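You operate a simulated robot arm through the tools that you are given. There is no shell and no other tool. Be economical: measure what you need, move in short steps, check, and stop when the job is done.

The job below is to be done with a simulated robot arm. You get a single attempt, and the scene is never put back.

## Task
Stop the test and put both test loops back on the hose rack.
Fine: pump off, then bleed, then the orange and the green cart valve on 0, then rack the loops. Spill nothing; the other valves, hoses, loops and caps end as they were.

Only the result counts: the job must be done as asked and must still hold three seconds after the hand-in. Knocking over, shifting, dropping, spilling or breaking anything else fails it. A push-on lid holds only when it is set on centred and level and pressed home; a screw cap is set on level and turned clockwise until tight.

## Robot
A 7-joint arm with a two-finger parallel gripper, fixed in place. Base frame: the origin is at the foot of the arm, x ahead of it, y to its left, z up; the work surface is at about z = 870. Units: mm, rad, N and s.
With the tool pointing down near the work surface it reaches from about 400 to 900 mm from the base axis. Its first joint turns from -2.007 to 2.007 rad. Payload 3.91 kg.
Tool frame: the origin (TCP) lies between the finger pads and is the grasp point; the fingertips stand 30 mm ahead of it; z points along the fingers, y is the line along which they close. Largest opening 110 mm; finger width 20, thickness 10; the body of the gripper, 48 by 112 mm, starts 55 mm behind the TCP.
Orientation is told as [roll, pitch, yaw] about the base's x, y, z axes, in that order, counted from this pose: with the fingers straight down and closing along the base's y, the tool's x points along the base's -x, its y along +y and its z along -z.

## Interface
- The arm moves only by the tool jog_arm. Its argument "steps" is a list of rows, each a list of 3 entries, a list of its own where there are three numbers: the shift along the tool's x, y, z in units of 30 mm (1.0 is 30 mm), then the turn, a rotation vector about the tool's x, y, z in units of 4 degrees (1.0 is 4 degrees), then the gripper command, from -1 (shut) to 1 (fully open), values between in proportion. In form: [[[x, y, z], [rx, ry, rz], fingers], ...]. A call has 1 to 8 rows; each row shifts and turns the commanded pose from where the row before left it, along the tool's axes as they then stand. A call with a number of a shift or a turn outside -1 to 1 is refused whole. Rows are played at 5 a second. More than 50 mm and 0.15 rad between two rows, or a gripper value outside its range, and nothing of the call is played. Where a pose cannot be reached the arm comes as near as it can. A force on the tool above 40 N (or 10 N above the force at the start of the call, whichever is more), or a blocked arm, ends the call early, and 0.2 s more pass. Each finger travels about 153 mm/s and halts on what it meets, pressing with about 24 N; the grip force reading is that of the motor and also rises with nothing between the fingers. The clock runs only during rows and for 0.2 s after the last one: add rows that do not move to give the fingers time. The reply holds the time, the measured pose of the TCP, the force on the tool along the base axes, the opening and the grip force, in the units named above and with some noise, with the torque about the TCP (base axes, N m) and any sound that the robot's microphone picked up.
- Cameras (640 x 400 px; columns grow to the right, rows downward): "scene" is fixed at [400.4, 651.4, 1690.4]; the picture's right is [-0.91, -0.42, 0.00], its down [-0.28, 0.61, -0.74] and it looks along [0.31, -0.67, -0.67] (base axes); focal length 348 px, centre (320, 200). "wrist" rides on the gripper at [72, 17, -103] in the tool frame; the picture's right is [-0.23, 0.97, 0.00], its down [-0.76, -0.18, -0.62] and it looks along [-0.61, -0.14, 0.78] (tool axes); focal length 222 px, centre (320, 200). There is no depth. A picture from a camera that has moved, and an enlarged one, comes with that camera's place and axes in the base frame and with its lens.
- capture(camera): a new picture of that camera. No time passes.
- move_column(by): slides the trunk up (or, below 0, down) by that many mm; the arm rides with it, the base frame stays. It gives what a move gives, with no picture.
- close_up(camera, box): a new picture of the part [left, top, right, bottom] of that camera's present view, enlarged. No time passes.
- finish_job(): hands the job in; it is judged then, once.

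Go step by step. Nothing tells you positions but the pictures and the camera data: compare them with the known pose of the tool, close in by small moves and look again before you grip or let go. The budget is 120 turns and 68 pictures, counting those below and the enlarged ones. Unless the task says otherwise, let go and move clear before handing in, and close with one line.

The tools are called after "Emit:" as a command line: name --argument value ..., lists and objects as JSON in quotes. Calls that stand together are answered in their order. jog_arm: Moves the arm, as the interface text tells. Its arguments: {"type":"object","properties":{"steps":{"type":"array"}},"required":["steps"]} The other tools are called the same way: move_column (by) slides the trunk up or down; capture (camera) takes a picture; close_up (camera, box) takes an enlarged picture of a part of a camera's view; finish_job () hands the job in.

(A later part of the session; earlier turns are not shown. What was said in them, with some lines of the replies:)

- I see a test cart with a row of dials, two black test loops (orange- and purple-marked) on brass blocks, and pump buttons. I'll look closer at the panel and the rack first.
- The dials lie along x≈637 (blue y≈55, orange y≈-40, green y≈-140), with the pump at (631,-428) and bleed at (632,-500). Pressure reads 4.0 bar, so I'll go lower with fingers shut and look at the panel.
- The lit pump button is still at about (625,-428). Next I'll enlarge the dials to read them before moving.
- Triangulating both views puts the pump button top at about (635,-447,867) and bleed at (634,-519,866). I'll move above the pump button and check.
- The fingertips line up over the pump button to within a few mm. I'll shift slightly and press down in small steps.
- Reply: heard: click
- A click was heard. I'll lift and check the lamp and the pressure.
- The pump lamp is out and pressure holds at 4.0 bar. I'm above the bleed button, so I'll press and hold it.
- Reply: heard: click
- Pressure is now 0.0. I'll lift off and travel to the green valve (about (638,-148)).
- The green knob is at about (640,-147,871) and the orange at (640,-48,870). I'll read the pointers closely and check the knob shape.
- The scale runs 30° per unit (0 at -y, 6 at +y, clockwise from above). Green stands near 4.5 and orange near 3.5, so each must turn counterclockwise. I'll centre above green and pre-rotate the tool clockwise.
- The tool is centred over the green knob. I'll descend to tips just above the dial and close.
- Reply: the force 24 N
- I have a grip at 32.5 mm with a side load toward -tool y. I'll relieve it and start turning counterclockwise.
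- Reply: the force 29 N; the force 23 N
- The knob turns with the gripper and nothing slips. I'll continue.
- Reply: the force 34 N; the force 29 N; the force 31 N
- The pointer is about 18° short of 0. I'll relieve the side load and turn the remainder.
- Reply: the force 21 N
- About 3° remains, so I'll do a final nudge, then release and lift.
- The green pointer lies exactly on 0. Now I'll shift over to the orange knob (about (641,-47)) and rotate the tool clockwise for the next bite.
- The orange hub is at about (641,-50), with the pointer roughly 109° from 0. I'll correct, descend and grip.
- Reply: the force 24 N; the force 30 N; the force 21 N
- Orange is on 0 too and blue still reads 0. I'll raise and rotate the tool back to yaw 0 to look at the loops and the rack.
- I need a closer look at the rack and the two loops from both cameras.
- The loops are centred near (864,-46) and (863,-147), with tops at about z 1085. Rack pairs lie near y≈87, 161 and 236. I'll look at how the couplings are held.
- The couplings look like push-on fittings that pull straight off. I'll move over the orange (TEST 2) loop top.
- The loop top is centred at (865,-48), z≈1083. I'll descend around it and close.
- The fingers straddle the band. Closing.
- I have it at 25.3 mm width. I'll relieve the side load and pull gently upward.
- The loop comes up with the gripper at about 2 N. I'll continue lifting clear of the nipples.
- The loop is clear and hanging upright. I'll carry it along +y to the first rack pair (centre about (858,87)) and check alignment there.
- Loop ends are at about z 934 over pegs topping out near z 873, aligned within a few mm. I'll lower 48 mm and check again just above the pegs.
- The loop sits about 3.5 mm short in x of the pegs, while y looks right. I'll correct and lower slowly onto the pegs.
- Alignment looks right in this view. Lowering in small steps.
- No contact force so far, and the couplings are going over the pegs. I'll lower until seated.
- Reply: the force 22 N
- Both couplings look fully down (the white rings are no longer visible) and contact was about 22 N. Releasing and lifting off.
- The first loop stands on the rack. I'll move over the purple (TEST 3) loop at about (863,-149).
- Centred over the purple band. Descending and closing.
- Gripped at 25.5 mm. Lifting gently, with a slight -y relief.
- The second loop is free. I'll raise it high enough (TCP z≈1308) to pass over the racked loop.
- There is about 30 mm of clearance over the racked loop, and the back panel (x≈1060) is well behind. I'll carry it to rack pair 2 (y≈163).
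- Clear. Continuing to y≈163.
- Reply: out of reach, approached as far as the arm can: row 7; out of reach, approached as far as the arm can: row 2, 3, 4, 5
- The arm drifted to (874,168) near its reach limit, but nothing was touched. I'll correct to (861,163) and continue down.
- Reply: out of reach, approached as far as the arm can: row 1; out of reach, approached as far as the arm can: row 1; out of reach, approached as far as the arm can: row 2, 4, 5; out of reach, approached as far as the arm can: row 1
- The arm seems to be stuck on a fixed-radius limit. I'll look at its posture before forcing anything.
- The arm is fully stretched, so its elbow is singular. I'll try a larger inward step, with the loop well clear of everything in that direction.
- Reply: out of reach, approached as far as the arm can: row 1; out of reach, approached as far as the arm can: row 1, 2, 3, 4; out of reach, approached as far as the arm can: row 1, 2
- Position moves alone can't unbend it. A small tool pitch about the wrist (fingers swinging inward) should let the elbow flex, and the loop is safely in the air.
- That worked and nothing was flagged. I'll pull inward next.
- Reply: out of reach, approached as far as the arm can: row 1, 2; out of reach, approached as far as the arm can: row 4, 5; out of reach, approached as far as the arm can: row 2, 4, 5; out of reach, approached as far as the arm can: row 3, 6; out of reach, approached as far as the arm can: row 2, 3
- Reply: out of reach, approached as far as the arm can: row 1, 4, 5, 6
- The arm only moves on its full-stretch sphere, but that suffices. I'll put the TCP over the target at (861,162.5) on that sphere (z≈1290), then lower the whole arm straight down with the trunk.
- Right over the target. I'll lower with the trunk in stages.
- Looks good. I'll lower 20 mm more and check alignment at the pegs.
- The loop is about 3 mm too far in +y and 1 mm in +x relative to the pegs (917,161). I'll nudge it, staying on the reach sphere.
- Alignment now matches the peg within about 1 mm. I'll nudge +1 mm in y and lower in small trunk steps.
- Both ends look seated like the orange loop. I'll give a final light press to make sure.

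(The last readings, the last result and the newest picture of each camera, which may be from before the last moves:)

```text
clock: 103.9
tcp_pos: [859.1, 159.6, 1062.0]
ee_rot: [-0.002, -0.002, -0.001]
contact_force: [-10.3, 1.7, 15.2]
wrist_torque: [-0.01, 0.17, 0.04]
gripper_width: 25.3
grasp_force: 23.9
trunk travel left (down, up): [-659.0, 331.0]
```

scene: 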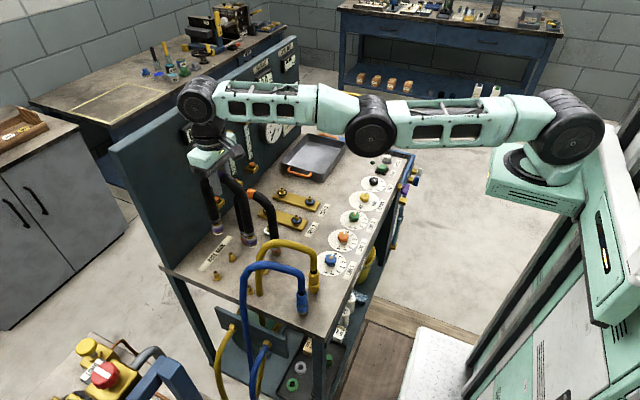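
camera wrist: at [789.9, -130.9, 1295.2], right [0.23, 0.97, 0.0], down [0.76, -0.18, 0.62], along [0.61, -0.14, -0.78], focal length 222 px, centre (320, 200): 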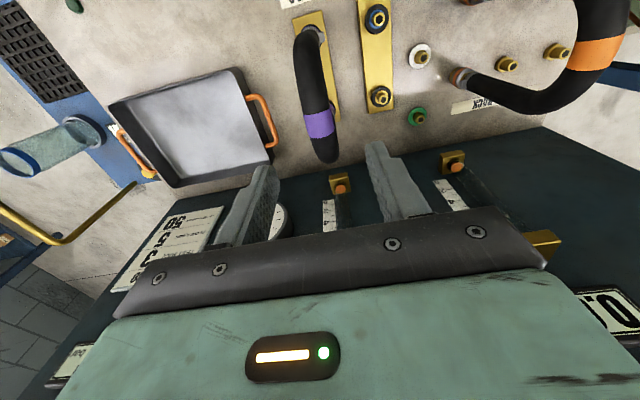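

Firm contact. I'll release and raise straight up with the trunk.

Emit:
jog_arm --steps '[[[0, 0, 0], [0, 0, 0], -0.4], [[0, 0, 0], [0, 0, 0], 0], [[0, 0, 0], [0, 0, 0], 0], [[0, 0, 0], [0, 0, 0], 0]]'

Emit:
move_column --by 100

Emit:
move_column --by 60

Emit:
capture --camera "scene"

```text
clock: 104.9
tcp_pos: [860.7, 160.4, 1059.2]
ee_rot: [-0.002, 0.005, -0.002]
contact_force: [-0.3, 0.0, 0.0]
wrist_torque: [0.01, -0.01, 0.01]
gripper_width: 55.1
grasp_force: 0.1
trunk travel left (down, up): [-659.0, 331.0]
```

```text
clock: 106.2
tcp_pos: [860.0, 159.0, 1158.9]
ee_rot: [-0.001, 0.004, -0.001]
contact_force: [0.2, 0.9, -0.4]
wrist_torque: [0.0, 0.0, 0.01]
gripper_width: 54.9
grasp_force: 0.1
trunk travel left (down, up): [-759.0, 231.0]
```

```text
clock: 107.2
tcp_pos: [860.5, 160.7, 1218.5]
ee_rot: [-0.002, 0.003, -0.001]
contact_force: [1.5, -0.2, 0.8]
wrist_torque: [-0.01, -0.01, 0.03]
gripper_width: 55.2
grasp_force: 0.1
trunk travel left (down, up): [-819.0, 171.0]
```

```text
5 pictures are left
```

scene: 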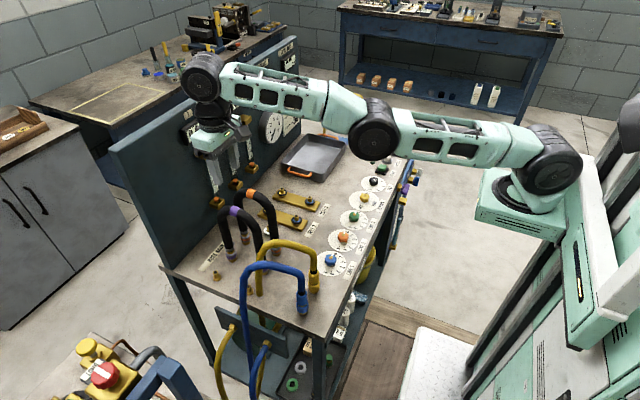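

Both loops are on the rack and the gripper is clear. One last close check of the loops and dials.

Emit:
close_up --camera "scene" --box '[200, 150, 400, 290]'

Emit:
close_up --camera "scene" --box '[320, 150, 400, 280]'

```text
2.86 times, centred on (300, 220) of scene
camera zoom: at [400.4, 651.4, 1690.4], right [-0.91, -0.42, 0.0], down [-0.28, 0.61, -0.74], along [0.31, -0.67, -0.67], focal length 995 px, centre (377, 143)
```

zoom: 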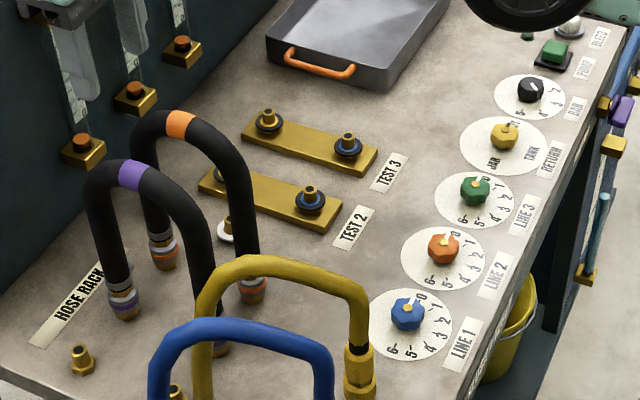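

```text
3.08 times, centred on (360, 215) of scene
camera zoom: at [400.4, 651.4, 1690.4], right [-0.91, -0.42, 0.0], down [-0.28, 0.61, -0.74], along [0.31, -0.67, -0.67], focal length 1071 px, centre (197, 154)
```

zoom: 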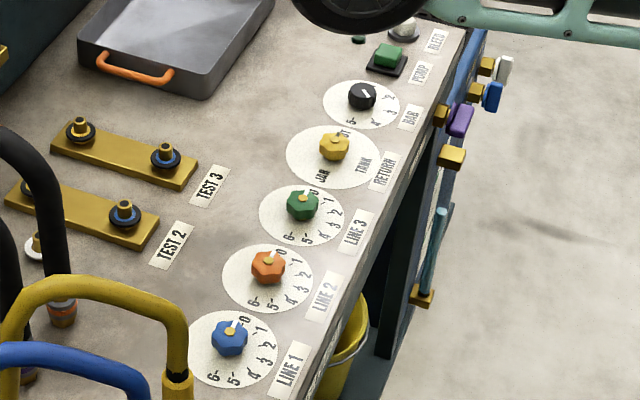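

The pump lamp is out, the green and orange valves read 0, and both loops are seated on the rack, so I'm handing in.

Emit:
finish_job

```text
The job is handed in.
```

I switched the pump off, bled the pressure to 0.0 bar, set the orange and green cart valves to 0, and put both test loops on the hose rack. I saw no spills and nothing else moved.
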